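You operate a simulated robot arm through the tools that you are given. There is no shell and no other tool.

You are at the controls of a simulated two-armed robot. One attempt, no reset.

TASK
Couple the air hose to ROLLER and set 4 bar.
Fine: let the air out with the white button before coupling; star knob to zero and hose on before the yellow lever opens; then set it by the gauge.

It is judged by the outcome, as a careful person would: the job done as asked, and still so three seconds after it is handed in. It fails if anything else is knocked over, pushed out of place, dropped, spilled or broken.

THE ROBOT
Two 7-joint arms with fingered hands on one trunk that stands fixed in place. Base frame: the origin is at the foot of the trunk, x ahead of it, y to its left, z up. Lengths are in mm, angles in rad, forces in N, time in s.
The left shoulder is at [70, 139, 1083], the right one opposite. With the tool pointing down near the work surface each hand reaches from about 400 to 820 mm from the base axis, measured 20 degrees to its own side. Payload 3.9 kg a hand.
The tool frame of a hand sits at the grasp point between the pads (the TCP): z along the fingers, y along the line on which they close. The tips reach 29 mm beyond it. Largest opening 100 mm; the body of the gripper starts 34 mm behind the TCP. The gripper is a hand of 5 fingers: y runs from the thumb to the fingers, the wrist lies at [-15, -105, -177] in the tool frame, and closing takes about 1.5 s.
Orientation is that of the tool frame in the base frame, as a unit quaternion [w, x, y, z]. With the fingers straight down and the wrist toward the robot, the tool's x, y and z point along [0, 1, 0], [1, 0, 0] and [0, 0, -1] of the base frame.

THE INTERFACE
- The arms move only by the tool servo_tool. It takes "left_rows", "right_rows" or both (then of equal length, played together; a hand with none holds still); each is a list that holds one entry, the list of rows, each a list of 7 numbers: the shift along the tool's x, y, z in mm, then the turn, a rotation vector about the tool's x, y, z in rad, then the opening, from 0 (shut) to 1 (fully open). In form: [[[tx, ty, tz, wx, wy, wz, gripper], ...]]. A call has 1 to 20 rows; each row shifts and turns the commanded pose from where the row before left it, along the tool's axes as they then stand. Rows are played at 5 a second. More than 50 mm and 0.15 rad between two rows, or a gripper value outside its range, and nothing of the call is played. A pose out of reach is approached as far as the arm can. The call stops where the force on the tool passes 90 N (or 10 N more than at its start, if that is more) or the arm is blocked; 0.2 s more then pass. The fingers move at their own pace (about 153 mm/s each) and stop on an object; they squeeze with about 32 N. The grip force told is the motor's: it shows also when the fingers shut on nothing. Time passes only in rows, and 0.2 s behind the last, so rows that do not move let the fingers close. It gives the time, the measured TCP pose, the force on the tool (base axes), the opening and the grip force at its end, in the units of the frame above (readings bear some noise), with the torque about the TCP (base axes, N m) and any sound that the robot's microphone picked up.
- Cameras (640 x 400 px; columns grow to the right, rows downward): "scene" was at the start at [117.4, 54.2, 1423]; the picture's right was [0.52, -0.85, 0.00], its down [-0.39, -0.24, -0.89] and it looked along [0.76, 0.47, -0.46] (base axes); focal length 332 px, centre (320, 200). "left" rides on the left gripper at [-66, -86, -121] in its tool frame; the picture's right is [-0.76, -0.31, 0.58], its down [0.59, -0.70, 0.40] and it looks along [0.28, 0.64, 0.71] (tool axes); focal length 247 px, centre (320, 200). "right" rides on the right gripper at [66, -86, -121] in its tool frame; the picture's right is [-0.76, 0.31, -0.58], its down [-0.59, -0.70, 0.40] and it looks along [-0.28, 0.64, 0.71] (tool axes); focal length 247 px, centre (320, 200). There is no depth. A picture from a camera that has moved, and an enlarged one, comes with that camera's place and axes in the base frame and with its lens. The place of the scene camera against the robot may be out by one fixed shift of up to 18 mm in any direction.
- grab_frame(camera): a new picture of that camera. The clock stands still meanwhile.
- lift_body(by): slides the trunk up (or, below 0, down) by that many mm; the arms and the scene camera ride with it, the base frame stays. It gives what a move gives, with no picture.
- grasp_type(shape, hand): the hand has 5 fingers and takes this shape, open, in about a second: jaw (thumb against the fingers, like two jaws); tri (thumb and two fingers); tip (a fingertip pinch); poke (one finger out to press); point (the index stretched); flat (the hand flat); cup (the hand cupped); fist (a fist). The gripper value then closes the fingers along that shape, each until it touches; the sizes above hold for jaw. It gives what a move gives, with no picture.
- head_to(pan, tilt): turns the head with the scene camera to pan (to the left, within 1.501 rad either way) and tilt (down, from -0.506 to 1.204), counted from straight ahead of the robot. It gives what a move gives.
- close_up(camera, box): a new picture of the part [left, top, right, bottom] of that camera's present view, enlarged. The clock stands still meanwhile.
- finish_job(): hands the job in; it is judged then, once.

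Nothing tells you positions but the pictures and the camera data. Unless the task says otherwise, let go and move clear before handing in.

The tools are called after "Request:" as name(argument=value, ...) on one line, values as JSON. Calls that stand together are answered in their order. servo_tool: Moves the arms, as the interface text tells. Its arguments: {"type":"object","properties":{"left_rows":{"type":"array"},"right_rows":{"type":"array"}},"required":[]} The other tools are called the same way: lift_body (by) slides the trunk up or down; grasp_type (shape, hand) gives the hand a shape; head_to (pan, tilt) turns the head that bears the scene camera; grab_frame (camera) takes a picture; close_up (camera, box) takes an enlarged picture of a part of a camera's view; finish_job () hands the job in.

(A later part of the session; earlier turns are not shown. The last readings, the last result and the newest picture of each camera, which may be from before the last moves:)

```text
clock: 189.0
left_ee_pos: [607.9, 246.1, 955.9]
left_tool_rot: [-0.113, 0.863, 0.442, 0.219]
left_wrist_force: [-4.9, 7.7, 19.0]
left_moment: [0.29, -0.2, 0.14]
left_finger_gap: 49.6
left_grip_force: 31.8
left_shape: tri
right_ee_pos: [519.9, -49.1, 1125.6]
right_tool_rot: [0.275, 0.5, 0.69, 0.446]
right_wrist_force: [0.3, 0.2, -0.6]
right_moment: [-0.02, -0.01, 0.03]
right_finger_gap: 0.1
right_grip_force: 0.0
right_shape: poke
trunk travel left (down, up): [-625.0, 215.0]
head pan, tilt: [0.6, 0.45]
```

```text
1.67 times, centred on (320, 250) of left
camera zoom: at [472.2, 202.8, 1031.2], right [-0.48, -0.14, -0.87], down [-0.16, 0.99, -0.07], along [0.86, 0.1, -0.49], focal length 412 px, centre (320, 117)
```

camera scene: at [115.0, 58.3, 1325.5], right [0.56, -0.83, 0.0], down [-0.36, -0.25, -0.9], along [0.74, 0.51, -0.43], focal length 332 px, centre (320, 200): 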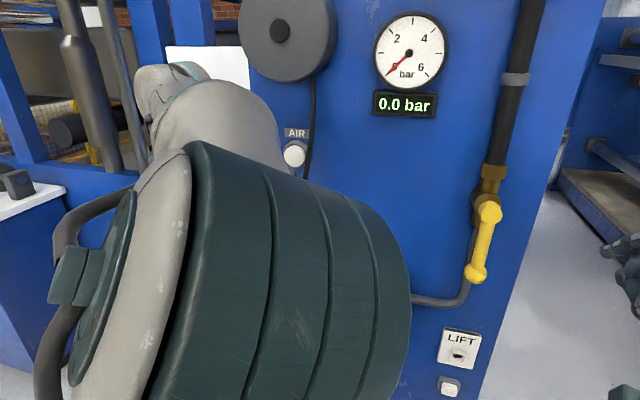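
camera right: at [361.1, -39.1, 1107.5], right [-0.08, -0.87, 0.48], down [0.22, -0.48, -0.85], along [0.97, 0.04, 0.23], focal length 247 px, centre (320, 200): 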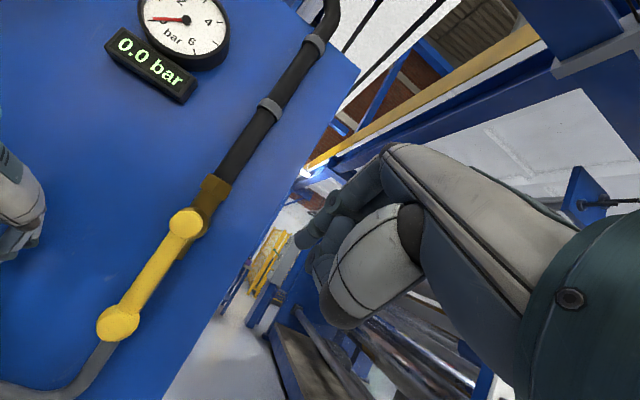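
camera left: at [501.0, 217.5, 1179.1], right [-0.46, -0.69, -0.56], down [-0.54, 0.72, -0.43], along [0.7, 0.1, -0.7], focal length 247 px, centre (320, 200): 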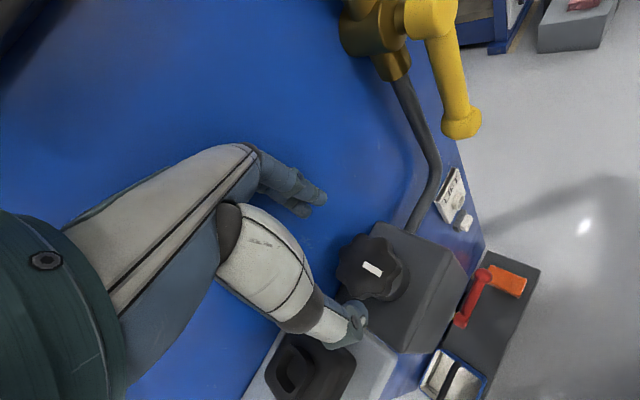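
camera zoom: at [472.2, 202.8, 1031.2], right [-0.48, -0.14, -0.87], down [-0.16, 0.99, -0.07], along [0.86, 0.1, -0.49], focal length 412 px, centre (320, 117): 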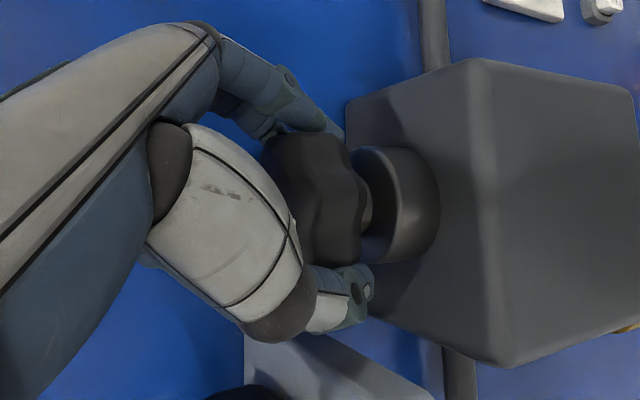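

The pressure is rising: 0.2 bar after about 10°. I'll relieve the small upward force and continue clockwise.

Request:
servo_tool(left_rows=[[[1.5, 0, -3, 0, 0, 0, 0], [0, 0, 0, -0.0276, -0.0013, 0.0533, 0], [0, 0, 0, -0.0276, -0.0013, 0.0533, 0], [0, 0, 0, -0.0276, -0.0013, 0.0533, 0], [0, 0, 0, 0, 0, 0, 0]]])

Request:
close_up(camera="right", box=[90, 0, 250, 110])

Request:
close_up(camera="left", box=[190, 130, 450, 370])

```text
clock: 190.2
left_ee_pos: [608.2, 248.0, 959.6]
left_tool_rot: [-0.093, 0.9, 0.362, 0.224]
left_wrist_force: [-11.5, 12.0, -2.3]
left_moment: [0.43, 0.38, 0.22]
left_finger_gap: 47.5
left_grip_force: 31.9
left_shape: tri
right_ee_pos: [523.2, -47.7, 1125.4]
right_tool_rot: [0.276, 0.5, 0.689, 0.446]
right_wrist_force: [0.7, 0.3, -0.6]
right_moment: [0.03, 0.04, 0.02]
right_finger_gap: 0.0
right_grip_force: 0.0
right_shape: poke
trunk travel left (down, up): [-625.0, 215.0]
head pan, tilt: [0.6, 0.45]
```

```text
3.64 times, centred on (170, 55) of right
camera zoom: at [360.6, -35.3, 1107.6], right [-0.08, -0.87, 0.48], down [0.22, -0.49, -0.84], along [0.97, 0.04, 0.23], focal length 898 px, centre (866, 727)
```

zoom: 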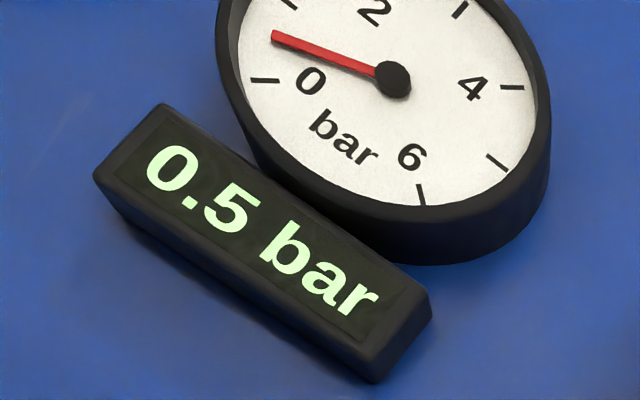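

```text
1.67 times, centred on (320, 250) of left
camera zoom: at [467.9, 229.1, 1034.5], right [-0.5, -0.05, -0.86], down [0.02, 1.0, -0.07], along [0.87, -0.05, -0.5], focal length 412 px, centre (320, 117)
```

zoom: 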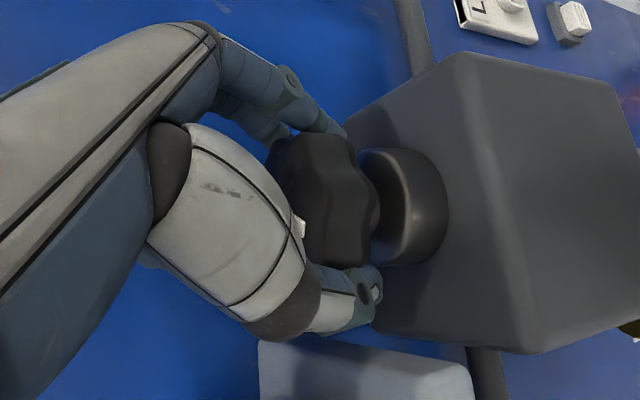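

0.5 bar now, about 0.024 bar per degree. There's room to keep turning clockwise with the grip closed, so I'll continue.

Request:
servo_tool(left_rows=[[[0, 0, 0, -0.0276, -0.0013, 0.0533, 0], [0, 0, 0, -0.0276, -0.0013, 0.0533, 0], [0, 0, 0, -0.0276, -0.0013, 0.0533, 0], [0, 0, 0, 0, 0, 0, 0]]])

Request:
close_up(camera="right", box=[90, 0, 250, 110])

Request:
close_up(camera="left", box=[190, 130, 450, 370])

Request:
grab_frame(camera="scene")

```text
clock: 191.2
left_ee_pos: [608.0, 249.1, 959.9]
left_tool_rot: [-0.072, 0.929, 0.28, 0.23]
left_wrist_force: [-17.3, 14.6, -4.2]
left_moment: [0.69, 0.63, 0.29]
left_finger_gap: 47.0
left_grip_force: 32.0
left_shape: tri
right_ee_pos: [522.3, -46.5, 1124.9]
right_tool_rot: [0.276, 0.501, 0.689, 0.445]
right_wrist_force: [0.1, 0.0, 0.2]
right_moment: [0.01, 0.0, 0.0]
right_finger_gap: 0.0
right_grip_force: 0.0
right_shape: poke
trunk travel left (down, up): [-625.0, 215.0]
head pan, tilt: [0.6, 0.45]
```

```text
3.64 times, centred on (170, 55) of right
camera zoom: at [359.9, -34.8, 1108.0], right [-0.08, -0.87, 0.48], down [0.22, -0.49, -0.84], along [0.97, 0.04, 0.23], focal length 898 px, centre (866, 727)
```

zoom: 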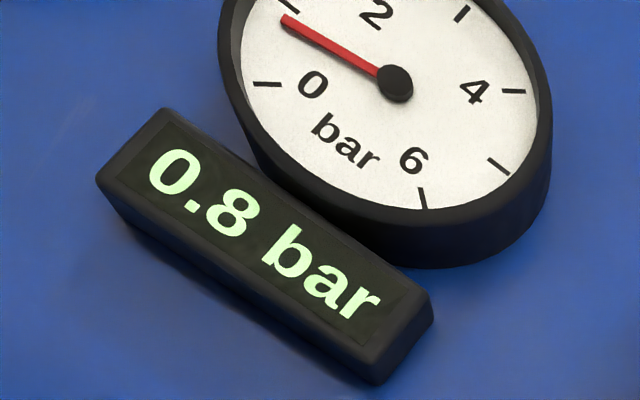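

```text
1.67 times, centred on (320, 250) of left
camera zoom: at [466.9, 255.7, 1035.6], right [-0.5, 0.04, -0.86], down [0.2, 0.98, -0.07], along [0.84, -0.21, -0.5], focal length 412 px, centre (320, 117)
```

zoom: 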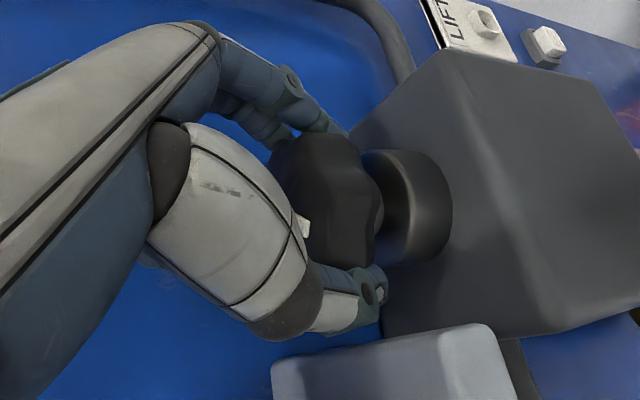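

```text
taken
camera scene: at [112.4, 61.3, 1325.6], right [0.57, -0.82, 0.0], down [-0.36, -0.25, -0.9], along [0.74, 0.51, -0.43], focal length 332 px, centre (320, 200)
```

scene: 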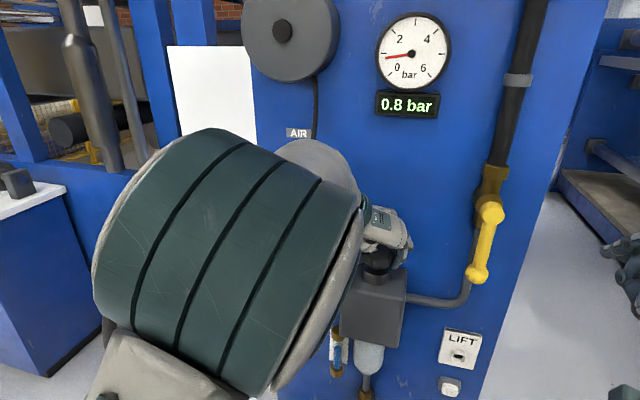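

0.8 bar. I'll recentre slightly to ease the side force and continue clockwise.

Request:
servo_tool(left_rows=[[[-0.6, -3.5, -0.3, 0, 0, 0, 0], [0, 0, 0, -0.0281, 0, 0.053, 0], [0, 0, 0, -0.0281, 0, 0.053, 0], [0, 0, 0, -0.0281, 0, 0.053, 0], [0, 0, 0, 0, 0, 0, 0]]])

Request:
close_up(camera="right", box=[90, 0, 250, 110])

Request:
close_up(camera="left", box=[190, 130, 450, 370])

```text
clock: 192.4
left_ee_pos: [606.4, 250.1, 960.2]
left_tool_rot: [-0.051, 0.951, 0.195, 0.236]
left_wrist_force: [-13.4, 9.6, -5.2]
left_moment: [0.66, 0.48, 0.17]
left_finger_gap: 47.3
left_grip_force: 32.0
left_shape: tri
right_ee_pos: [522.1, -47.7, 1124.6]
right_tool_rot: [0.276, 0.501, 0.689, 0.445]
right_wrist_force: [0.5, 0.1, -0.6]
right_moment: [0.03, -0.03, 0.0]
right_finger_gap: 0.0
right_grip_force: 0.1
right_shape: poke
trunk travel left (down, up): [-625.0, 215.0]
head pan, tilt: [0.6, 0.45]
```

```text
3.64 times, centred on (170, 55) of right
camera zoom: at [360.7, -35.5, 1107.7], right [-0.08, -0.87, 0.48], down [0.22, -0.49, -0.84], along [0.97, 0.04, 0.23], focal length 898 px, centre (866, 727)
```

zoom: 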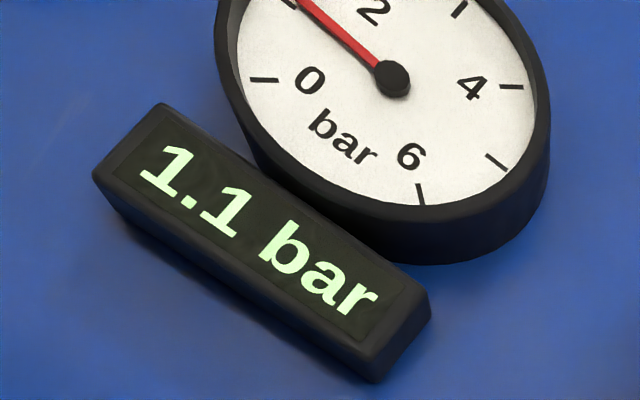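

```text
1.67 times, centred on (320, 250) of left
camera zoom: at [469.3, 283.0, 1036.0], right [-0.49, 0.13, -0.86], down [0.37, 0.93, -0.07], along [0.79, -0.36, -0.5], focal length 412 px, centre (320, 117)
```

zoom: 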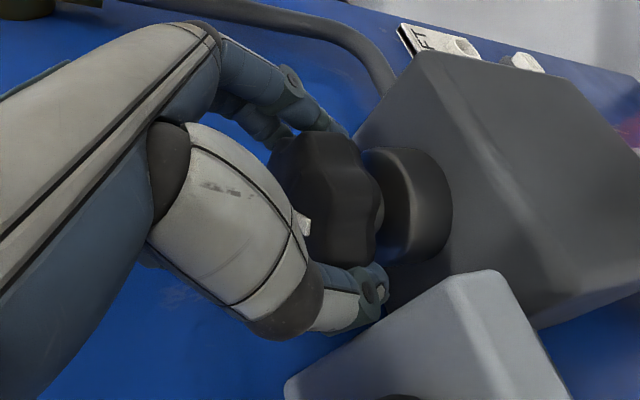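

1.1 bar. That's the end of this stroke, because the wrist is getting near the hose. I'll open just enough to release, lift straight up off the knob, then swing back counter-clockwise for the next stroke.

Request:
servo_tool(left_rows=[[[0, 0, 0, 0, 0, 0, 0.54], [0, 0, 0, 0, 0, 0, 0.57], [0, 0, 0, 0, 0, 0, 0.57], [6.2, 0, -11.8, 0, 0, 0, 0.57], [6.2, 0, -11.8, 0, 0, 0, 0.57], [6.2, 0, -11.8, 0, 0, 0, 0.6], [4, 0, -7.6, 0, 0, 0, 0.6], [0, 0, 0, 0, 0, 0, 0.6]]])

Request:
close_up(camera="right", box=[90, 0, 250, 110])

Request:
close_up(camera="left", box=[190, 130, 450, 370])

```text
clock: 194.2
left_ee_pos: [609.2, 248.6, 1007.2]
left_tool_rot: [-0.052, 0.951, 0.195, 0.235]
left_wrist_force: [-0.3, -0.6, -0.5]
left_moment: [0.0, -0.01, -0.01]
left_finger_gap: 59.6
left_grip_force: 0.0
left_shape: tri
right_ee_pos: [524.6, -48.4, 1122.5]
right_tool_rot: [0.274, 0.502, 0.689, 0.445]
right_wrist_force: [-0.3, -0.4, 0.0]
right_moment: [-0.01, 0.0, -0.04]
right_finger_gap: 0.0
right_grip_force: 0.1
right_shape: poke
trunk travel left (down, up): [-625.0, 215.0]
head pan, tilt: [0.6, 0.45]
```

```text
3.64 times, centred on (170, 55) of right
camera zoom: at [362.4, -37.4, 1107.0], right [-0.07, -0.87, 0.48], down [0.22, -0.49, -0.85], along [0.97, 0.04, 0.23], focal length 898 px, centre (866, 727)
```

zoom: 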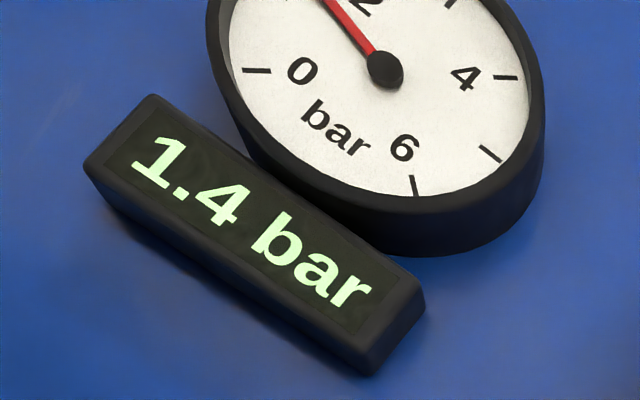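

```text
1.67 times, centred on (320, 250) of left
camera zoom: at [471.2, 281.1, 1084.3], right [-0.49, 0.13, -0.86], down [0.37, 0.93, -0.07], along [0.79, -0.36, -0.5], focal length 412 px, centre (320, 117)
```

zoom: 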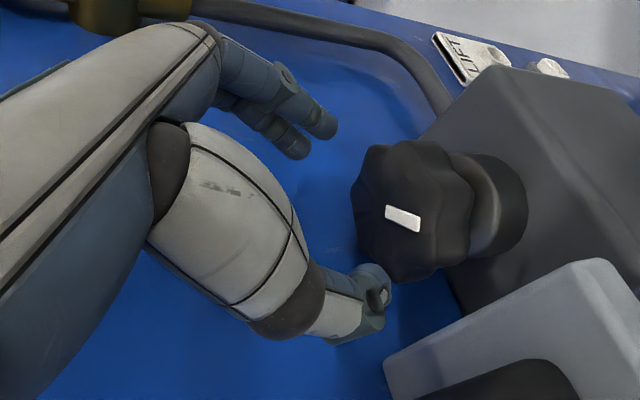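

The gauge lags: it has climbed to 1.4 bar after that stroke, and the hand is free above the knob. I'll swing back counter-clockwise 41° while it settles, then read again.

Request:
servo_tool(left_rows=[[[0, 0, 0, 0.0562, -0.0006, -0.1062, 0.7], [0, 0, 0, 0.0562, -0.0006, -0.1062, 0.72], [0, 0, 0, 0.0562, -0.0006, -0.1062, 0.73], [0, 0, 0, 0.0562, -0.0006, -0.1062, 0.73], [0, 0, 0, 0.0562, -0.0006, -0.1062, 0.73], [0, 0, 0, 0.0562, -0.0006, -0.1062, 0.73], [0, 0, 0, 0, 0, 0, 0.73]]])

Request:
close_up(camera="right", box=[90, 0, 250, 110])

Request:
close_up(camera="left", box=[190, 130, 450, 370])

```text
clock: 195.8
left_ee_pos: [607.5, 256.7, 1006.3]
left_tool_rot: [-0.123, 0.818, 0.527, 0.195]
left_wrist_force: [-0.1, -0.1, -0.7]
left_moment: [-0.02, 0.0, -0.01]
left_finger_gap: 72.5
left_grip_force: 0.0
left_shape: tri
right_ee_pos: [524.2, -48.6, 1123.7]
right_tool_rot: [0.274, 0.501, 0.69, 0.445]
right_wrist_force: [-0.9, -0.4, -0.9]
right_moment: [-0.01, 0.02, -0.02]
right_finger_gap: 0.0
right_grip_force: 0.0
right_shape: poke
trunk travel left (down, up): [-625.0, 215.0]
head pan, tilt: [0.6, 0.45]
```

```text
3.64 times, centred on (170, 55) of right
camera zoom: at [362.3, -37.2, 1107.0], right [-0.07, -0.87, 0.48], down [0.22, -0.49, -0.85], along [0.97, 0.04, 0.23], focal length 898 px, centre (866, 727)
```

zoom: 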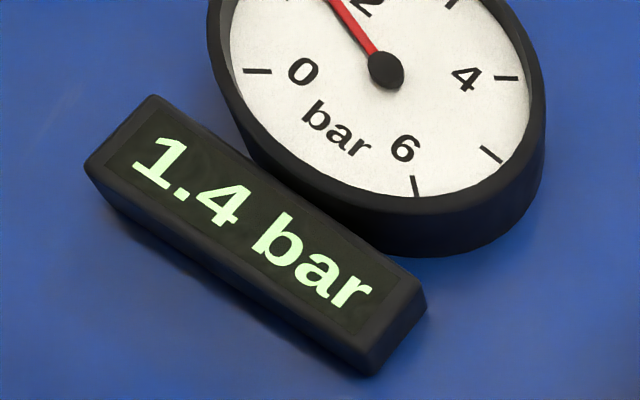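

```text
1.67 times, centred on (320, 250) of left
camera zoom: at [483.8, 188.7, 1084.1], right [-0.45, -0.25, -0.86], down [-0.35, 0.93, -0.09], along [0.82, 0.25, -0.51], focal length 412 px, centre (320, 117)
```

zoom: 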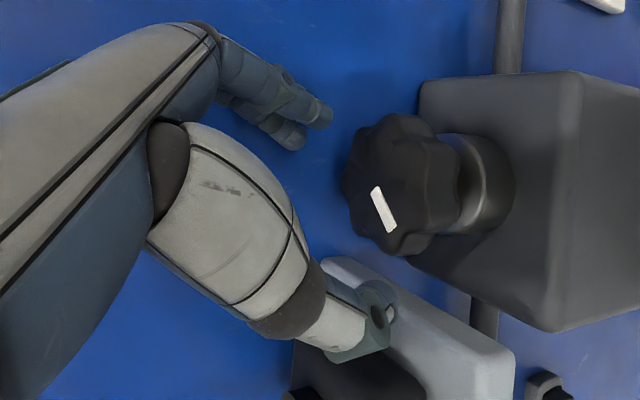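

It has settled at 1.4 bar for about 42°, so I need about 77° more. I'll recentre, descend and grip again.

Request:
servo_tool(left_rows=[[[-3.9, 5.3, -1.9, 0, 0, 0, 0.73], [-5.2, 0, 10.3, 0, 0, 0, 0.73], [-5.2, 0, 10.3, 0, 0, 0, 0.73], [-5.2, 0, 10.3, 0, 0, 0, 0.73], [-5.2, 0, 10.3, 0, 0, 0, 0.73], [0, 0, 0, 0, 0, 0, 0.73]]])

Request:
close_up(camera="left", box=[190, 130, 450, 370])

```text
clock: 197.2
left_ee_pos: [611.6, 245.7, 967.1]
left_tool_rot: [-0.117, 0.82, 0.525, 0.198]
left_wrist_force: [0.4, 1.1, 0.2]
left_moment: [0.01, 0.04, 0.04]
left_finger_gap: 72.5
left_grip_force: 0.1
left_shape: tri
right_ee_pos: [523.7, -48.3, 1123.6]
right_tool_rot: [0.274, 0.502, 0.689, 0.445]
right_wrist_force: [0.1, 0.2, -1.3]
right_moment: [-0.01, -0.02, 0.0]
right_finger_gap: 0.1
right_grip_force: 0.1
right_shape: poke
trunk travel left (down, up): [-625.0, 215.0]
head pan, tilt: [0.6, 0.45]
```

```text
1.67 times, centred on (320, 250) of left
camera zoom: at [485.5, 179.6, 1043.5], right [-0.44, -0.26, -0.86], down [-0.34, 0.94, -0.1], along [0.83, 0.24, -0.5], focal length 412 px, centre (320, 117)
```

zoom: 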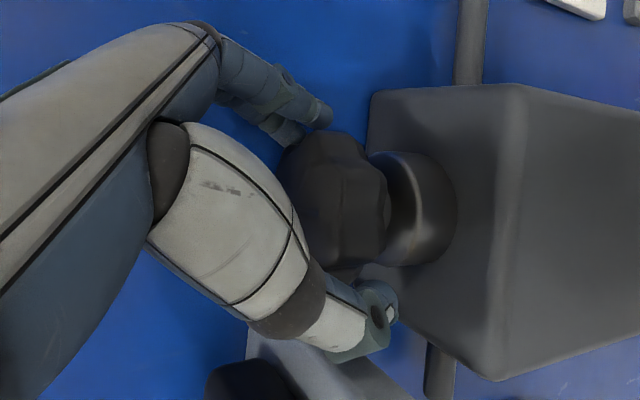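

Request:
servo_tool(left_rows=[[[0.4, -2.9, 8, 0, 0, 0, 0.73], [0, 0, 0, 0, 0, 0, 0.5], [0, 0, 0, 0, 0, 0, 0.3], [0, 0, 0, 0, 0, 0, 0], [0, 0, 0, 0, 0, 0, 0], [0, 0, 0, 0, 0, 0, 0]]])

Request:
close_up(camera="left", box=[190, 130, 450, 370])

Request:
close_up(camera="right", box=[90, 0, 250, 110])

```text
clock: 198.6
left_ee_pos: [609.3, 250.1, 960.1]
left_tool_rot: [-0.118, 0.818, 0.527, 0.199]
left_wrist_force: [2.2, -9.8, 13.6]
left_moment: [-0.14, -0.23, -0.11]
left_finger_gap: 51.7
left_grip_force: 31.9
left_shape: tri
right_ee_pos: [523.1, -51.5, 1124.7]
right_tool_rot: [0.274, 0.502, 0.689, 0.446]
right_wrist_force: [-0.2, 0.0, 0.1]
right_moment: [-0.04, 0.02, 0.02]
right_finger_gap: 0.2
right_grip_force: 0.1
right_shape: poke
trunk travel left (down, up): [-625.0, 215.0]
head pan, tilt: [0.6, 0.45]
```

```text
1.67 times, centred on (320, 250) of left
camera zoom: at [484.7, 183.7, 1037.4], right [-0.44, -0.26, -0.86], down [-0.34, 0.93, -0.1], along [0.83, 0.25, -0.5], focal length 412 px, centre (320, 117)
```

zoom: 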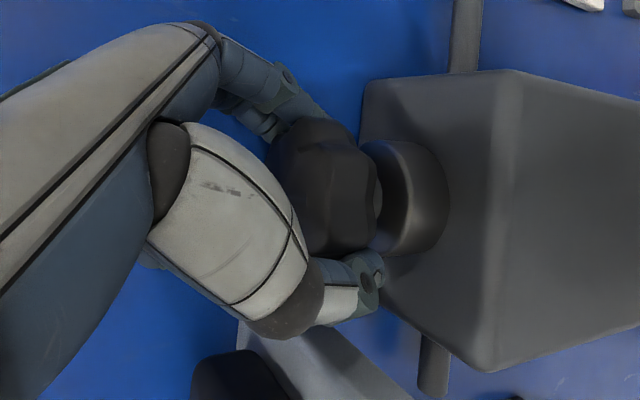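

```text
3.64 times, centred on (170, 55) of right
camera zoom: at [361.0, -39.9, 1107.6], right [-0.08, -0.87, 0.48], down [0.22, -0.48, -0.85], along [0.97, 0.04, 0.23], focal length 898 px, centre (866, 727)
```

zoom: 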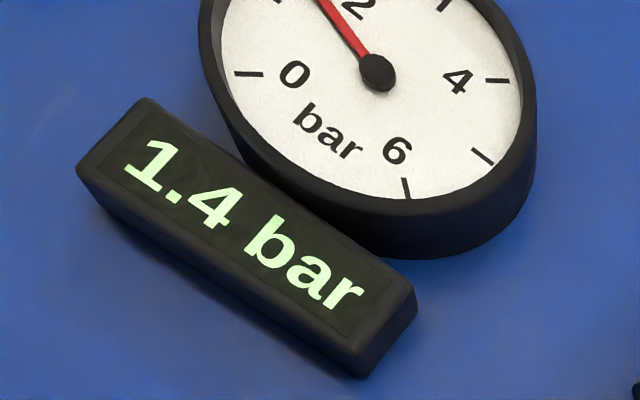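

Gripped. I'll turn clockwise through the second stroke of about 38°.

Request:
servo_tool(left_rows=[[[1, 0, -2, 0, 0, 0, 0], [0, 0, 0, -0.027, -0.001, 0.0536, 0], [0, 0, 0, -0.027, -0.001, 0.0536, 0], [0, 0, 0, -0.027, -0.001, 0.0536, 0], [0, 0, 0, -0.027, -0.001, 0.0536, 0], [0, 0, 0, -0.027, -0.001, 0.0536, 0], [0, 0, 0, -0.027, -0.001, 0.0536, 0], [0, -2, 0, -0.027, -0.001, 0.0536, 0], [0, -1, 0, -0.027, -0.001, 0.0536, 0], [0, 0, 0, -0.027, -0.001, 0.0536, 0], [0, 0, 0, -0.027, -0.001, 0.0536, 0], [0, 0, 0, -0.027, -0.001, 0.0536, 0], [0, 0, 0, 0, 0, 0, 0]]])

Request:
close_up(camera="right", box=[90, 0, 250, 110])

Request:
close_up(camera="left", box=[190, 130, 450, 370])

```text
clock: 201.4
left_ee_pos: [605.7, 250.1, 958.6]
left_tool_rot: [-0.06, 0.946, 0.223, 0.226]
left_wrist_force: [-4.0, 10.2, 20.8]
left_moment: [0.1, -0.18, 0.16]
left_finger_gap: 50.1
left_grip_force: 32.3
left_shape: tri
right_ee_pos: [519.9, -49.0, 1124.6]
right_tool_rot: [0.275, 0.5, 0.689, 0.446]
right_wrist_force: [-0.5, 0.2, -0.2]
right_moment: [0.01, 0.0, -0.02]
right_finger_gap: 0.0
right_grip_force: 0.0
right_shape: poke
trunk travel left (down, up): [-625.0, 215.0]
head pan, tilt: [0.6, 0.45]
```

```text
3.64 times, centred on (170, 55) of right
camera zoom: at [358.9, -36.7, 1108.4], right [-0.08, -0.87, 0.48], down [0.22, -0.49, -0.84], along [0.97, 0.04, 0.23], focal length 898 px, centre (866, 727)
```

zoom: 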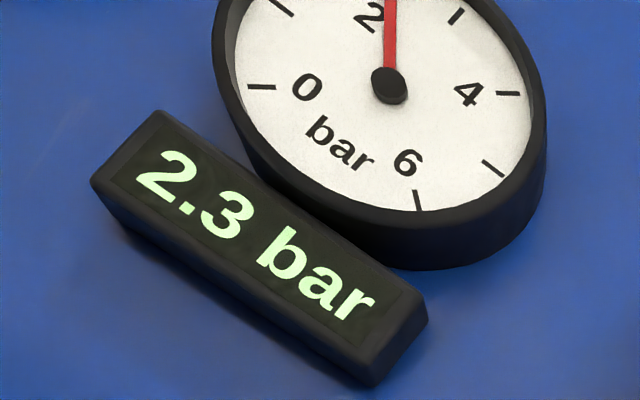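

```text
1.67 times, centred on (320, 250) of left
camera zoom: at [467.5, 274.7, 1037.4], right [-0.51, 0.1, -0.85], down [0.31, 0.95, -0.08], along [0.8, -0.31, -0.51], focal length 412 px, centre (320, 117)
```

zoom: 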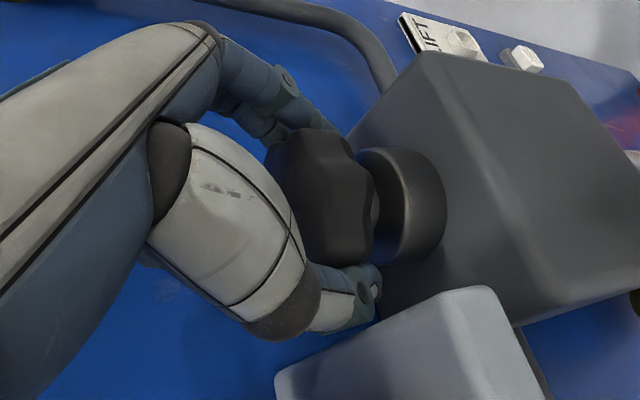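

2.3 bar and still climbing toward the new setting. I'll release and lift off as before, then swing back.

Request:
servo_tool(left_rows=[[[0, 0, 0, 0, 0, 0, 0.54], [0, 0, 0, 0, 0, 0, 0.57], [0, 0, 0, 0, 0, 0, 0.57], [6.2, 0, -11.8, 0, 0, 0, 0.57], [6.2, 0, -11.8, 0, 0, 0, 0.57], [6.2, 0, -11.8, 0, 0, 0, 0.6], [4.5, 0, -8.5, 0, 0, 0, 0.6], [0, 0, 0, 0, 0, 0, 0.6], [0, 0, 0, 0.0562, -0.0006, -0.1062, 0.7], [0, 0, 0, 0.0562, -0.0006, -0.1062, 0.72], [0, 0, 0, 0.0562, -0.0006, -0.1062, 0.73], [0, 0, 0, 0.0562, -0.0006, -0.1062, 0.73], [0, 0, 0, 0.0562, -0.0006, -0.1062, 0.73], [0, 0, 0, 0.0375, -0.0004, -0.0708, 0.73], [0, 0, 0, 0, 0, 0, 0.73]]])

Request:
close_up(camera="right", box=[90, 0, 250, 110])

Request:
close_up(camera="left", box=[190, 130, 450, 370])

```text
clock: 204.6
left_ee_pos: [608.7, 259.3, 1004.1]
left_tool_rot: [-0.129, 0.815, 0.534, 0.184]
left_wrist_force: [1.2, -0.3, 0.0]
left_moment: [0.02, 0.0, 0.01]
left_finger_gap: 72.9
left_grip_force: 0.0
left_shape: tri
right_ee_pos: [524.5, -49.8, 1123.2]
right_tool_rot: [0.274, 0.501, 0.689, 0.446]
right_wrist_force: [-0.4, -0.1, 0.6]
right_moment: [0.04, 0.01, 0.0]
right_finger_gap: 0.0
right_grip_force: 0.2
right_shape: poke
trunk travel left (down, up): [-625.0, 215.0]
head pan, tilt: [0.6, 0.45]
```

```text
3.64 times, centred on (170, 55) of right
camera zoom: at [362.3, -37.3, 1107.0], right [-0.07, -0.87, 0.48], down [0.22, -0.49, -0.85], along [0.97, 0.04, 0.23], focal length 898 px, centre (866, 727)
```

zoom: 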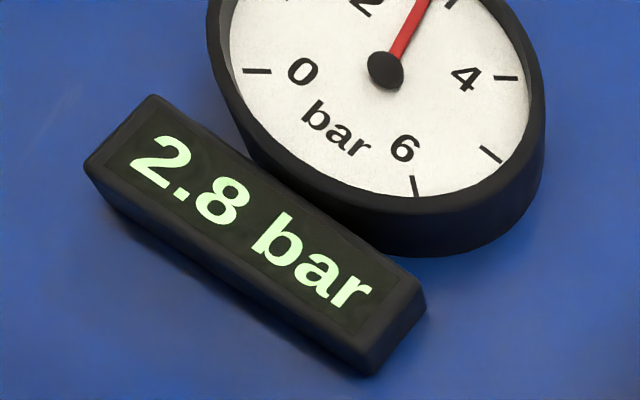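

```text
1.67 times, centred on (320, 250) of left
camera zoom: at [488.0, 188.6, 1085.0], right [-0.46, -0.27, -0.85], down [-0.37, 0.93, -0.09], along [0.81, 0.27, -0.53], focal length 412 px, centre (320, 117)
```

zoom: 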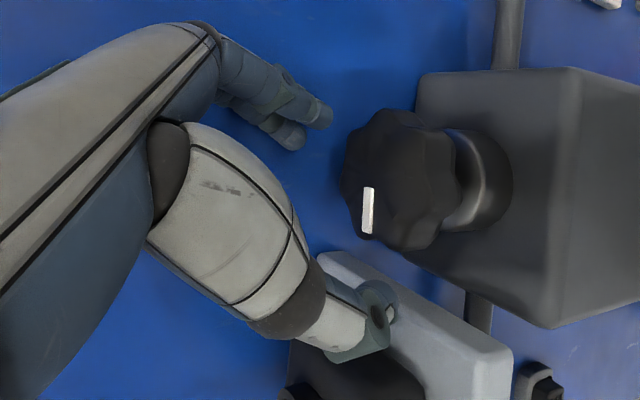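

It has settled at 2.8 bar, so I need about 33° more. I'll recentre, descend and grip for the last stroke.

Request:
servo_tool(left_rows=[[[-6, 4, -3, 0, 0, 0, 0.73], [-4.8, 0.15, 9.9, 0, 0, 0, 0.73], [-4.8, 0.15, 9.9, 0, 0, 0, 0.73], [-4.8, 0.15, 9.9, 0, 0, 0, 0.73], [-4.8, 0.15, 9.9, 0, 0, 0, 0.73], [0, 0, 0, 0, 0, 0, 0.73]]])

Request:
close_up(camera="left", box=[190, 130, 450, 370])

Request:
close_up(camera="right", box=[90, 0, 250, 110])

```text
clock: 206.0
left_ee_pos: [610.7, 246.5, 967.0]
left_tool_rot: [-0.123, 0.816, 0.533, 0.189]
left_wrist_force: [0.0, -0.6, -0.1]
left_moment: [0.03, -0.04, -0.01]
left_finger_gap: 72.8
left_grip_force: 0.1
left_shape: tri
right_ee_pos: [524.4, -48.3, 1123.3]
right_tool_rot: [0.274, 0.5, 0.69, 0.446]
right_wrist_force: [-0.5, -0.1, 1.8]
right_moment: [0.0, 0.01, 0.0]
right_finger_gap: 0.0
right_grip_force: 0.1
right_shape: poke
trunk travel left (down, up): [-625.0, 215.0]
head pan, tilt: [0.6, 0.45]
```

```text
1.67 times, centred on (320, 250) of left
camera zoom: at [487.8, 178.1, 1046.6], right [-0.45, -0.27, -0.85], down [-0.36, 0.93, -0.1], along [0.82, 0.26, -0.52], focal length 412 px, centre (320, 117)
```

zoom: 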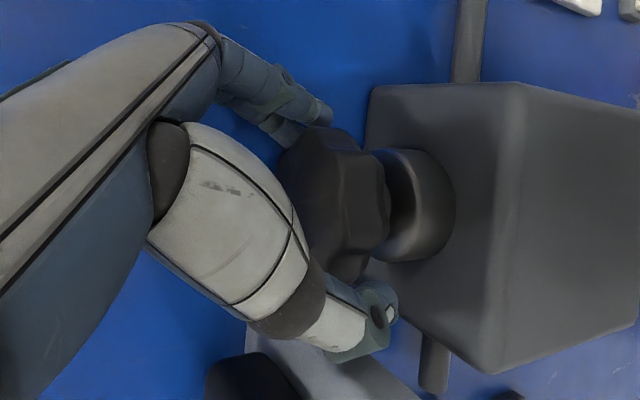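

```text
3.64 times, centred on (170, 55) of right
camera zoom: at [362.2, -37.3, 1107.1], right [-0.07, -0.87, 0.48], down [0.22, -0.49, -0.85], along [0.97, 0.04, 0.23], focal length 898 px, centre (866, 727)
```

zoom: 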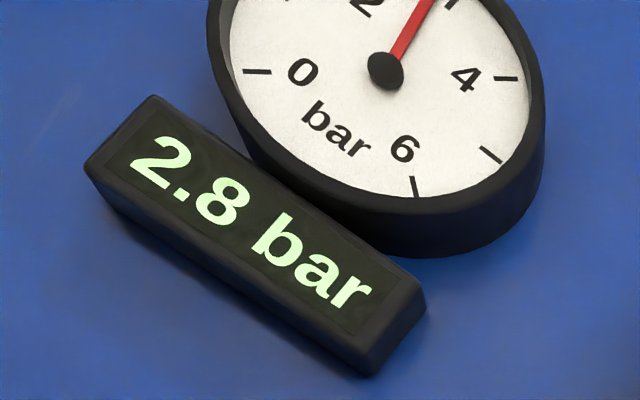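

Request:
servo_tool(left_rows=[[[0.4, -2.5, 7, 0, 0, 0, 0.73], [0, 0, 0, 0, 0, 0, 0.5], [0, 0, 0, 0, 0, 0, 0.3], [0, 0, 0, 0, 0, 0, 0], [0, 0, 0, 0, 0, 0, 0], [0, 0, 0, 0, 0, 0, 0]]])

Request:
servo_tool(left_rows=[[[1, 0, -2, 0, 0, 0, 0], [0, 0, 0, -0.027, -0.001, 0.0536, 0], [0, 0, 0, -0.027, -0.001, 0.0536, 0], [0, 0, 0, -0.027, -0.001, 0.0536, 0], [0, 0, 0, -0.027, -0.001, 0.0536, 0], [0, 0, 0, -0.027, -0.001, 0.0536, 0], [0, 0, 0, -0.027, -0.001, 0.0536, 0], [0, -2, 0, -0.027, -0.001, 0.0536, 0], [0, 0, 0, -0.027, -0.001, 0.0536, 0], [0, 0, 0, 0, 0, 0, 0]]])

Request:
close_up(camera="right", box=[90, 0, 250, 110])

Request:
close_up(camera="left", box=[190, 130, 450, 370])

```text
clock: 207.4
left_ee_pos: [609.0, 250.7, 961.4]
left_tool_rot: [-0.124, 0.815, 0.534, 0.19]
left_wrist_force: [3.4, -9.4, 12.5]
left_moment: [-0.23, -0.33, -0.14]
left_finger_gap: 52.2
left_grip_force: 32.1
left_shape: tri
right_ee_pos: [523.0, -51.7, 1124.8]
right_tool_rot: [0.273, 0.501, 0.689, 0.447]
right_wrist_force: [-0.2, -0.3, 0.6]
right_moment: [-0.02, -0.02, -0.01]
right_finger_gap: 0.0
right_grip_force: 0.0
right_shape: poke
trunk travel left (down, up): [-625.0, 215.0]
head pan, tilt: [0.6, 0.45]
```

```text
clock: 209.6
left_ee_pos: [606.0, 249.8, 960.2]
left_tool_rot: [-0.084, 0.921, 0.316, 0.213]
left_wrist_force: [-1.3, 9.1, 18.2]
left_moment: [0.0, -0.3, 0.12]
left_finger_gap: 51.1
left_grip_force: 31.7
left_shape: tri
right_ee_pos: [520.7, -47.9, 1124.7]
right_tool_rot: [0.275, 0.501, 0.689, 0.446]
right_wrist_force: [-0.6, 0.3, 0.3]
right_moment: [0.02, 0.07, -0.03]
right_finger_gap: 0.0
right_grip_force: 0.0
right_shape: poke
trunk travel left (down, up): [-625.0, 215.0]
head pan, tilt: [0.6, 0.45]
```

```text
3.64 times, centred on (170, 55) of right
camera zoom: at [359.7, -36.8, 1108.0], right [-0.08, -0.87, 0.48], down [0.22, -0.49, -0.85], along [0.97, 0.04, 0.23], focal length 898 px, centre (866, 727)
```

zoom: 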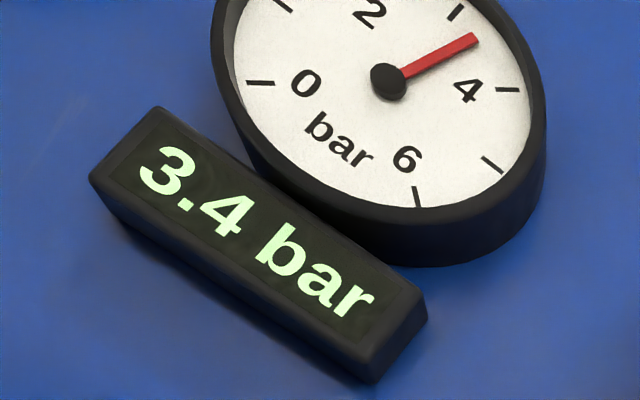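

```text
1.67 times, centred on (320, 250) of left
camera zoom: at [466.7, 245.8, 1040.6], right [-0.53, 0.0, -0.85], down [0.12, 0.99, -0.08], along [0.84, -0.14, -0.53], focal length 412 px, centre (320, 117)
```

zoom: 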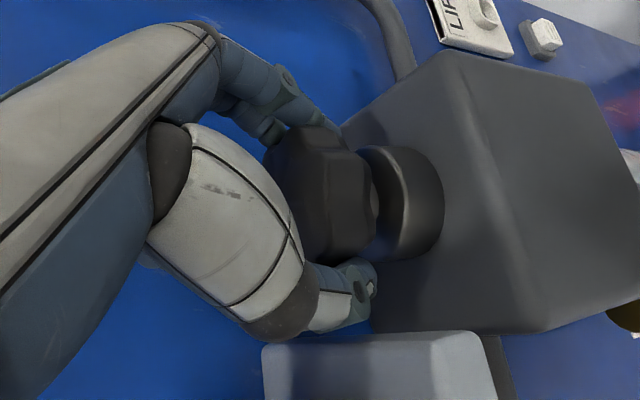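

3.4 bar and lagging. I'll hold still for a couple of seconds to let it settle before the final trim.

Request:
servo_tool(left_rows=[[[0, 0, 0, 0, 0, 0, 0], [0, 0, 0, 0, 0, 0, 0], [0, 0, 0, 0, 0, 0, 0], [0, 0, 0, 0, 0, 0, 0], [0, 0, 0, 0, 0, 0, 0], [0, 0, 0, 0, 0, 0, 0], [0, 0, 0, 0, 0, 0, 0], [0, 0, 0, 0, 0, 0, 0], [0, 0, 0, 0, 0, 0, 0], [0, 0, 0, 0, 0, 0, 0], [0, 0, 0, 0, 0, 0, 0], [0, 0, 0, 0, 0, 0, 0], [0, 0, 0, 0, 0, 0, 0], [0, 0, 0, 0, 0, 0, 0], [0, 0, 0, 0, 0, 0, 0]]])

Request:
close_up(camera="right", box=[90, 0, 250, 110])

```text
clock: 212.8
left_ee_pos: [605.6, 249.6, 960.1]
left_tool_rot: [-0.085, 0.921, 0.316, 0.213]
left_wrist_force: [-0.1, 8.0, 19.0]
left_moment: [0.0, -0.35, 0.07]
left_finger_gap: 50.7
left_grip_force: 31.5
left_shape: tri
right_ee_pos: [520.5, -49.3, 1123.3]
right_tool_rot: [0.274, 0.5, 0.69, 0.446]
right_wrist_force: [0.3, 0.3, 0.1]
right_moment: [-0.01, 0.01, -0.01]
right_finger_gap: 0.0
right_grip_force: 0.1
right_shape: poke
trunk travel left (down, up): [-625.0, 215.0]
head pan, tilt: [0.6, 0.45]
```

```text
3.64 times, centred on (170, 55) of right
camera zoom: at [359.7, -36.8, 1108.0], right [-0.08, -0.87, 0.48], down [0.22, -0.49, -0.85], along [0.97, 0.04, 0.23], focal length 898 px, centre (866, 727)
```

zoom: 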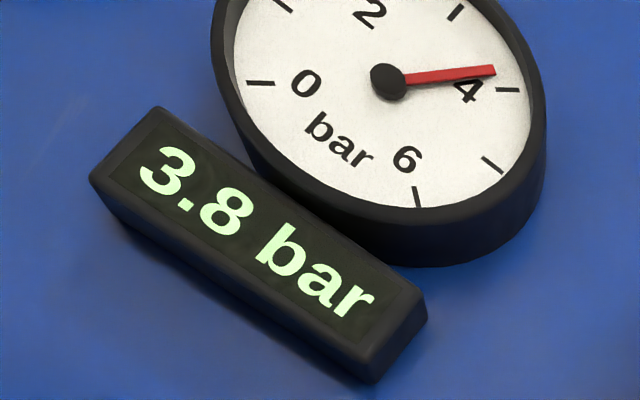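

It has settled at 3.8 bar. A trim of about 0.1 rad should bring it to 4.0.

Request:
servo_tool(left_rows=[[[0, 0, 0, -0.0226, -0.001, 0.0447, 0], [0, 0, 0, -0.0226, -0.001, 0.0447, 0], [0, 0, 0, 0, 0, 0, 0], [0, 0, 0, 0, 0, 0, 0], [0, 0, 0, 0, 0, 0, 0], [0, 0, 0, 0, 0, 0, 0], [0, 0, 0, 0, 0, 0, 0], [0, 0, 0, 0, 0, 0, 0], [0, 0, 0, 0, 0, 0, 0], [0, 0, 0, 0, 0, 0, 0], [0, 0, 0, 0, 0, 0, 0], [0, 0, 0, 0, 0, 0, 0], [0, 0, 0, 0, 0, 0, 0], [0, 0, 0, 0, 0, 0, 0], [0, 0, 0, 0, 0, 0, 0], [0, 0, 0, 0, 0, 0, 0]]])

Request:
close_up(camera="right", box=[90, 0, 250, 110])

```text
clock: 216.2
left_ee_pos: [603.9, 249.9, 959.9]
left_tool_rot: [-0.074, 0.936, 0.27, 0.215]
left_wrist_force: [-1.9, 10.8, 18.8]
left_moment: [0.08, -0.27, 0.12]
left_finger_gap: 50.1
left_grip_force: 31.7
left_shape: tri
right_ee_pos: [520.7, -48.2, 1124.8]
right_tool_rot: [0.275, 0.501, 0.69, 0.445]
right_wrist_force: [0.1, -0.8, 0.4]
right_moment: [-0.01, 0.02, -0.01]
right_finger_gap: 0.0
right_grip_force: 0.1
right_shape: poke
trunk travel left (down, up): [-625.0, 215.0]
head pan, tilt: [0.6, 0.45]
```

```text
3.64 times, centred on (170, 55) of right
camera zoom: at [359.5, -36.4, 1108.1], right [-0.08, -0.87, 0.48], down [0.22, -0.49, -0.84], along [0.97, 0.04, 0.23], focal length 898 px, centre (866, 727)
```

zoom: 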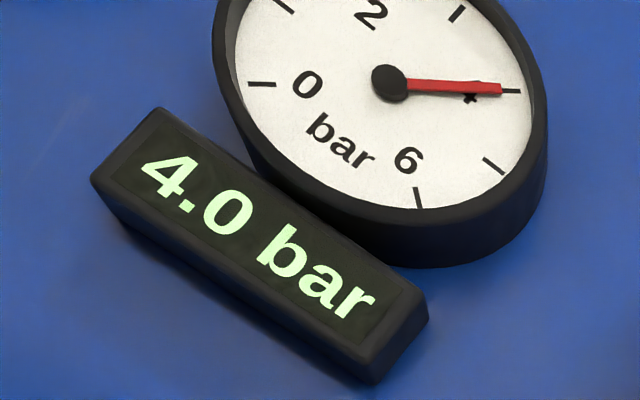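

It reads 4.0 bar with the needle on the 4 mark. I'll open gently and lift straight off without turning the knob.

Request:
servo_tool(left_rows=[[[0, 0, 0, 0, 0, 0, 0.52], [0, 0, 0, 0, 0, 0, 0.56], [0, 0, 0, 0, 0, 0, 0.57], [0, 0, 0, 0, 0, 0, 0.57], [5.3, -0.3, -10.8, 0, 0, 0, 0.57], [5.3, -0.3, -10.8, 0, 0, 0, 0.57], [5.3, -0.3, -10.8, 0, 0, 0, 0.57], [5.3, -0.3, -10.8, 0, 0, 0, 0.57], [5.3, -0.3, -10.8, 0, 0, 0, 0.57], [0, 0, 0, 0, 0, 0, 0.57]]])

Request:
close_up(camera="right", box=[90, 0, 250, 110])

Request:
close_up(camera="left", box=[190, 130, 450, 370])

```text
clock: 218.4
left_ee_pos: [607.9, 248.7, 1018.3]
left_tool_rot: [-0.073, 0.936, 0.27, 0.213]
left_wrist_force: [-0.2, -0.4, 1.0]
left_moment: [0.02, 0.0, -0.02]
left_finger_gap: 57.2
left_grip_force: 0.0
left_shape: tri
right_ee_pos: [523.4, -48.4, 1122.6]
right_tool_rot: [0.274, 0.501, 0.69, 0.446]
right_wrist_force: [0.3, -1.3, -0.5]
right_moment: [0.02, 0.01, -0.02]
right_finger_gap: 0.0
right_grip_force: 0.0
right_shape: poke
trunk travel left (down, up): [-625.0, 215.0]
head pan, tilt: [0.6, 0.45]
```

```text
3.64 times, centred on (170, 55) of right
camera zoom: at [362.4, -37.3, 1107.0], right [-0.07, -0.87, 0.48], down [0.22, -0.49, -0.85], along [0.97, 0.04, 0.23], focal length 898 px, centre (866, 727)
```

zoom: 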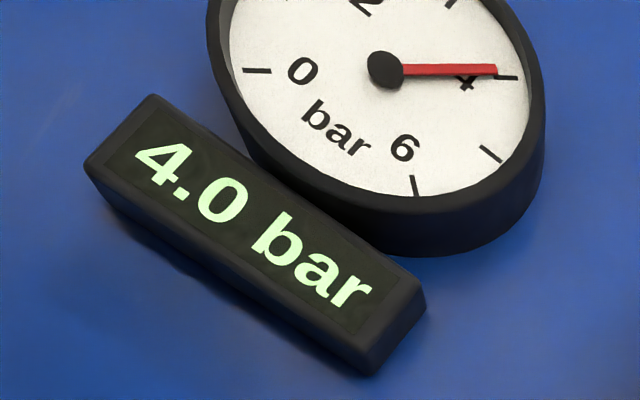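

```text
1.67 times, centred on (320, 250) of left
camera zoom: at [470.1, 258.7, 1100.4], right [-0.54, 0.05, -0.84], down [0.21, 0.97, -0.08], along [0.82, -0.23, -0.53], focal length 412 px, centre (320, 117)
```

zoom: 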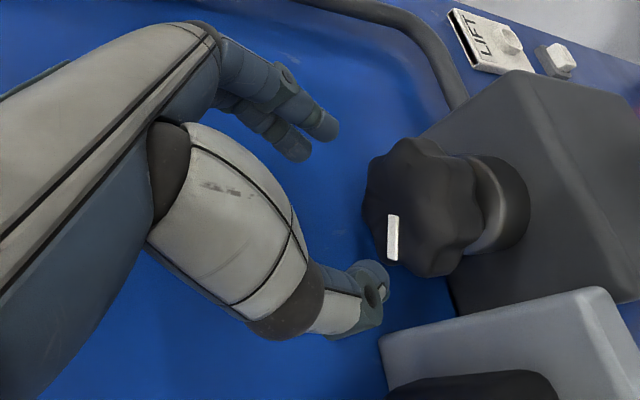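

It still shows 4.0 bar after letting go. I'll withdraw the left hand along the path it came in on: swing back, rise, level, then draw away.

Request:
servo_tool(left_rows=[[[0, 0, 0, 0.0562, -0.0006, -0.1062, 0.57], [0, 0, 0, 0.0562, -0.0006, -0.1062, 0.57], [0, 0, 0, 0.0562, -0.0006, -0.1062, 0.57], [0, 0, 0, 0.0562, -0.0006, -0.1062, 0.57], [0, 0, 0, 0.0562, -0.0006, -0.1062, 0.57], [6.7, 0, -13.4, 0, 0, 0, 0.57], [6.7, 0, -13.4, 0, 0, 0, 0.57], [6.7, 0, -13.4, 0, 0, 0, 0.57], [0, -5, 0, 0, -0.11, 0, 0.57], [0, -5, 0, 0, -0.11, 0, 0.57], [0, -5, 0, 0, -0.11, 0, 0.57], [0, -5, 0, 0, -0.11, 0, 0.57], [0, 0, 0, 0, 0, 0, 0.57]]])

Request:
close_up(camera="right", box=[90, 0, 250, 110])

Request:
grab_frame(camera="left")

```text
clock: 221.2
left_ee_pos: [590.4, 255.5, 1064.5]
left_tool_rot: [-0.025, 0.834, 0.551, 0.002]
left_wrist_force: [0.6, 0.7, -0.3]
left_moment: [0.0, -0.02, 0.01]
left_finger_gap: 57.0
left_grip_force: 0.1
left_shape: tri
right_ee_pos: [523.8, -48.6, 1124.3]
right_tool_rot: [0.274, 0.501, 0.689, 0.446]
right_wrist_force: [-0.3, -0.9, 0.7]
right_moment: [-0.01, -0.03, 0.01]
right_finger_gap: 0.0
right_grip_force: 0.1
right_shape: poke
trunk travel left (down, up): [-625.0, 215.0]
head pan, tilt: [0.6, 0.45]
```

```text
3.64 times, centred on (170, 55) of right
camera zoom: at [361.9, -37.5, 1107.2], right [-0.07, -0.87, 0.48], down [0.22, -0.49, -0.85], along [0.97, 0.04, 0.23], focal length 898 px, centre (866, 727)
```

zoom: 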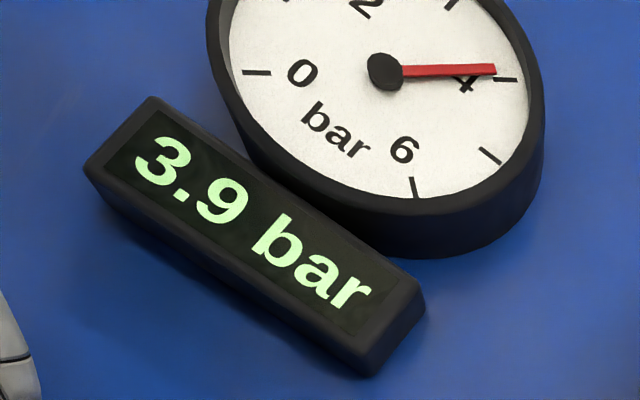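

```text
taken
camera left: at [490.3, 222.9, 1186.1], right [-0.59, -0.55, -0.59], down [-0.42, 0.83, -0.35], along [0.68, 0.04, -0.73], focal length 247 px, centre (320, 200)
```

left: 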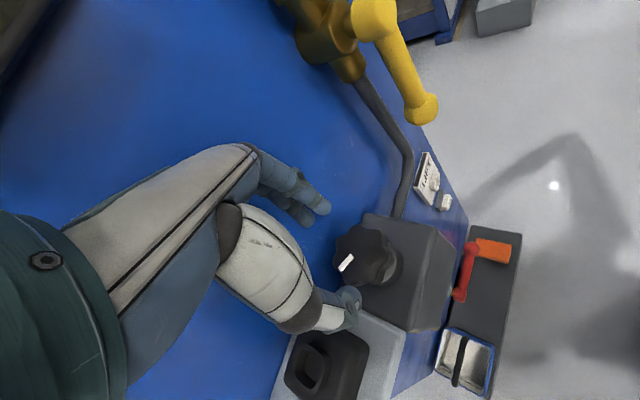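

It has relaxed to 3.9 bar after the release. I'll wait a few seconds to see where it settles.

Request:
servo_tool(left_rows=[[[0, 0, 0, 0, 0, 0, 0.6], [0, 0, 0, 0, 0, 0, 0.6], [0, 0, 0, 0, 0, 0, 0.6], [0, 0, 0, 0, 0, 0, 0.6], [0, 0, 0, 0, 0, 0, 0.6], [0, 0, 0, 0, 0, 0, 0.6], [0, 0, 0, 0, 0, 0, 0.6], [0, 0, 0, 0, 0, 0, 0.6], [0, 0, 0, 0, 0, 0, 0.6], [0, 0, 0, 0, 0, 0, 0.6], [0, 0, 0, 0, 0, 0, 0.6], [0, 0, 0, 0, 0, 0, 0.6], [0, 0, 0, 0, 0, 0, 0.6], [0, 0, 0, 0, 0, 0, 0.6], [0, 0, 0, 0, 0, 0, 0.6]]])

Request:
close_up(camera="right", box=[90, 0, 250, 110])

```text
clock: 224.4
left_ee_pos: [591.7, 255.5, 1064.4]
left_tool_rot: [-0.025, 0.834, 0.551, 0.003]
left_wrist_force: [-0.9, 0.2, -0.7]
left_moment: [0.0, -0.01, -0.03]
left_finger_gap: 59.6
left_grip_force: 0.0
left_shape: tri
right_ee_pos: [524.0, -49.0, 1124.1]
right_tool_rot: [0.274, 0.501, 0.69, 0.445]
right_wrist_force: [1.0, 0.1, 0.3]
right_moment: [0.01, 0.01, 0.01]
right_finger_gap: 0.1
right_grip_force: 0.0
right_shape: poke
trunk travel left (down, up): [-625.0, 215.0]
head pan, tilt: [0.6, 0.45]
```

```text
3.64 times, centred on (170, 55) of right
camera zoom: at [362.3, -37.3, 1107.0], right [-0.07, -0.87, 0.48], down [0.22, -0.49, -0.85], along [0.97, 0.04, 0.23], focal length 898 px, centre (866, 727)
```

zoom: 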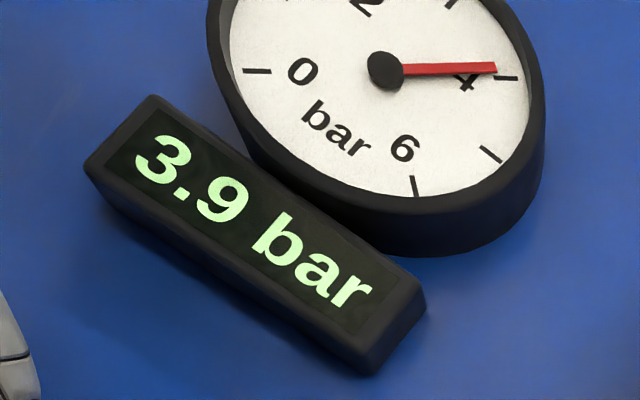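

It holds steady at 3.9 bar. You asked for 4, so I'll regrip once more for a small trim, using the same approach.

Request:
servo_tool(left_rows=[[[0, 8, 0, 0, 0.12, 0, 0.73], [0, 8, 0, 0, 0.12, 0, 0.73], [0, 0, 0, 0, 0.12, 0, 0.73], [0, 0, 0, 0, 0.12, 0, 0.73], [0, 0, 0, 0, 0, 0, 0.73]]])

Request:
close_up(camera="left", box=[190, 130, 450, 370])

```text
clock: 225.6
left_ee_pos: [606.3, 258.5, 1062.1]
left_tool_rot: [-0.148, 0.808, 0.536, 0.193]
left_wrist_force: [0.2, -0.7, -0.3]
left_moment: [0.0, -0.01, -0.02]
left_finger_gap: 72.7
left_grip_force: 0.0
left_shape: tri
right_ee_pos: [523.8, -47.8, 1123.8]
right_tool_rot: [0.273, 0.5, 0.69, 0.446]
right_wrist_force: [0.2, -0.3, 1.3]
right_moment: [0.04, 0.02, 0.03]
right_finger_gap: 0.0
right_grip_force: 0.1
right_shape: poke
trunk travel left (down, up): [-625.0, 215.0]
head pan, tilt: [0.6, 0.45]
```

```text
1.67 times, centred on (320, 250) of left
camera zoom: at [485.9, 183.5, 1140.4], right [-0.46, -0.24, -0.86], down [-0.38, 0.92, -0.05], along [0.8, 0.3, -0.51], focal length 412 px, centre (320, 117)
```

zoom: 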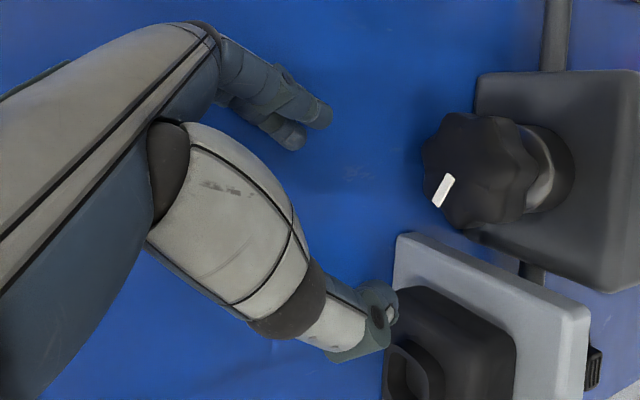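

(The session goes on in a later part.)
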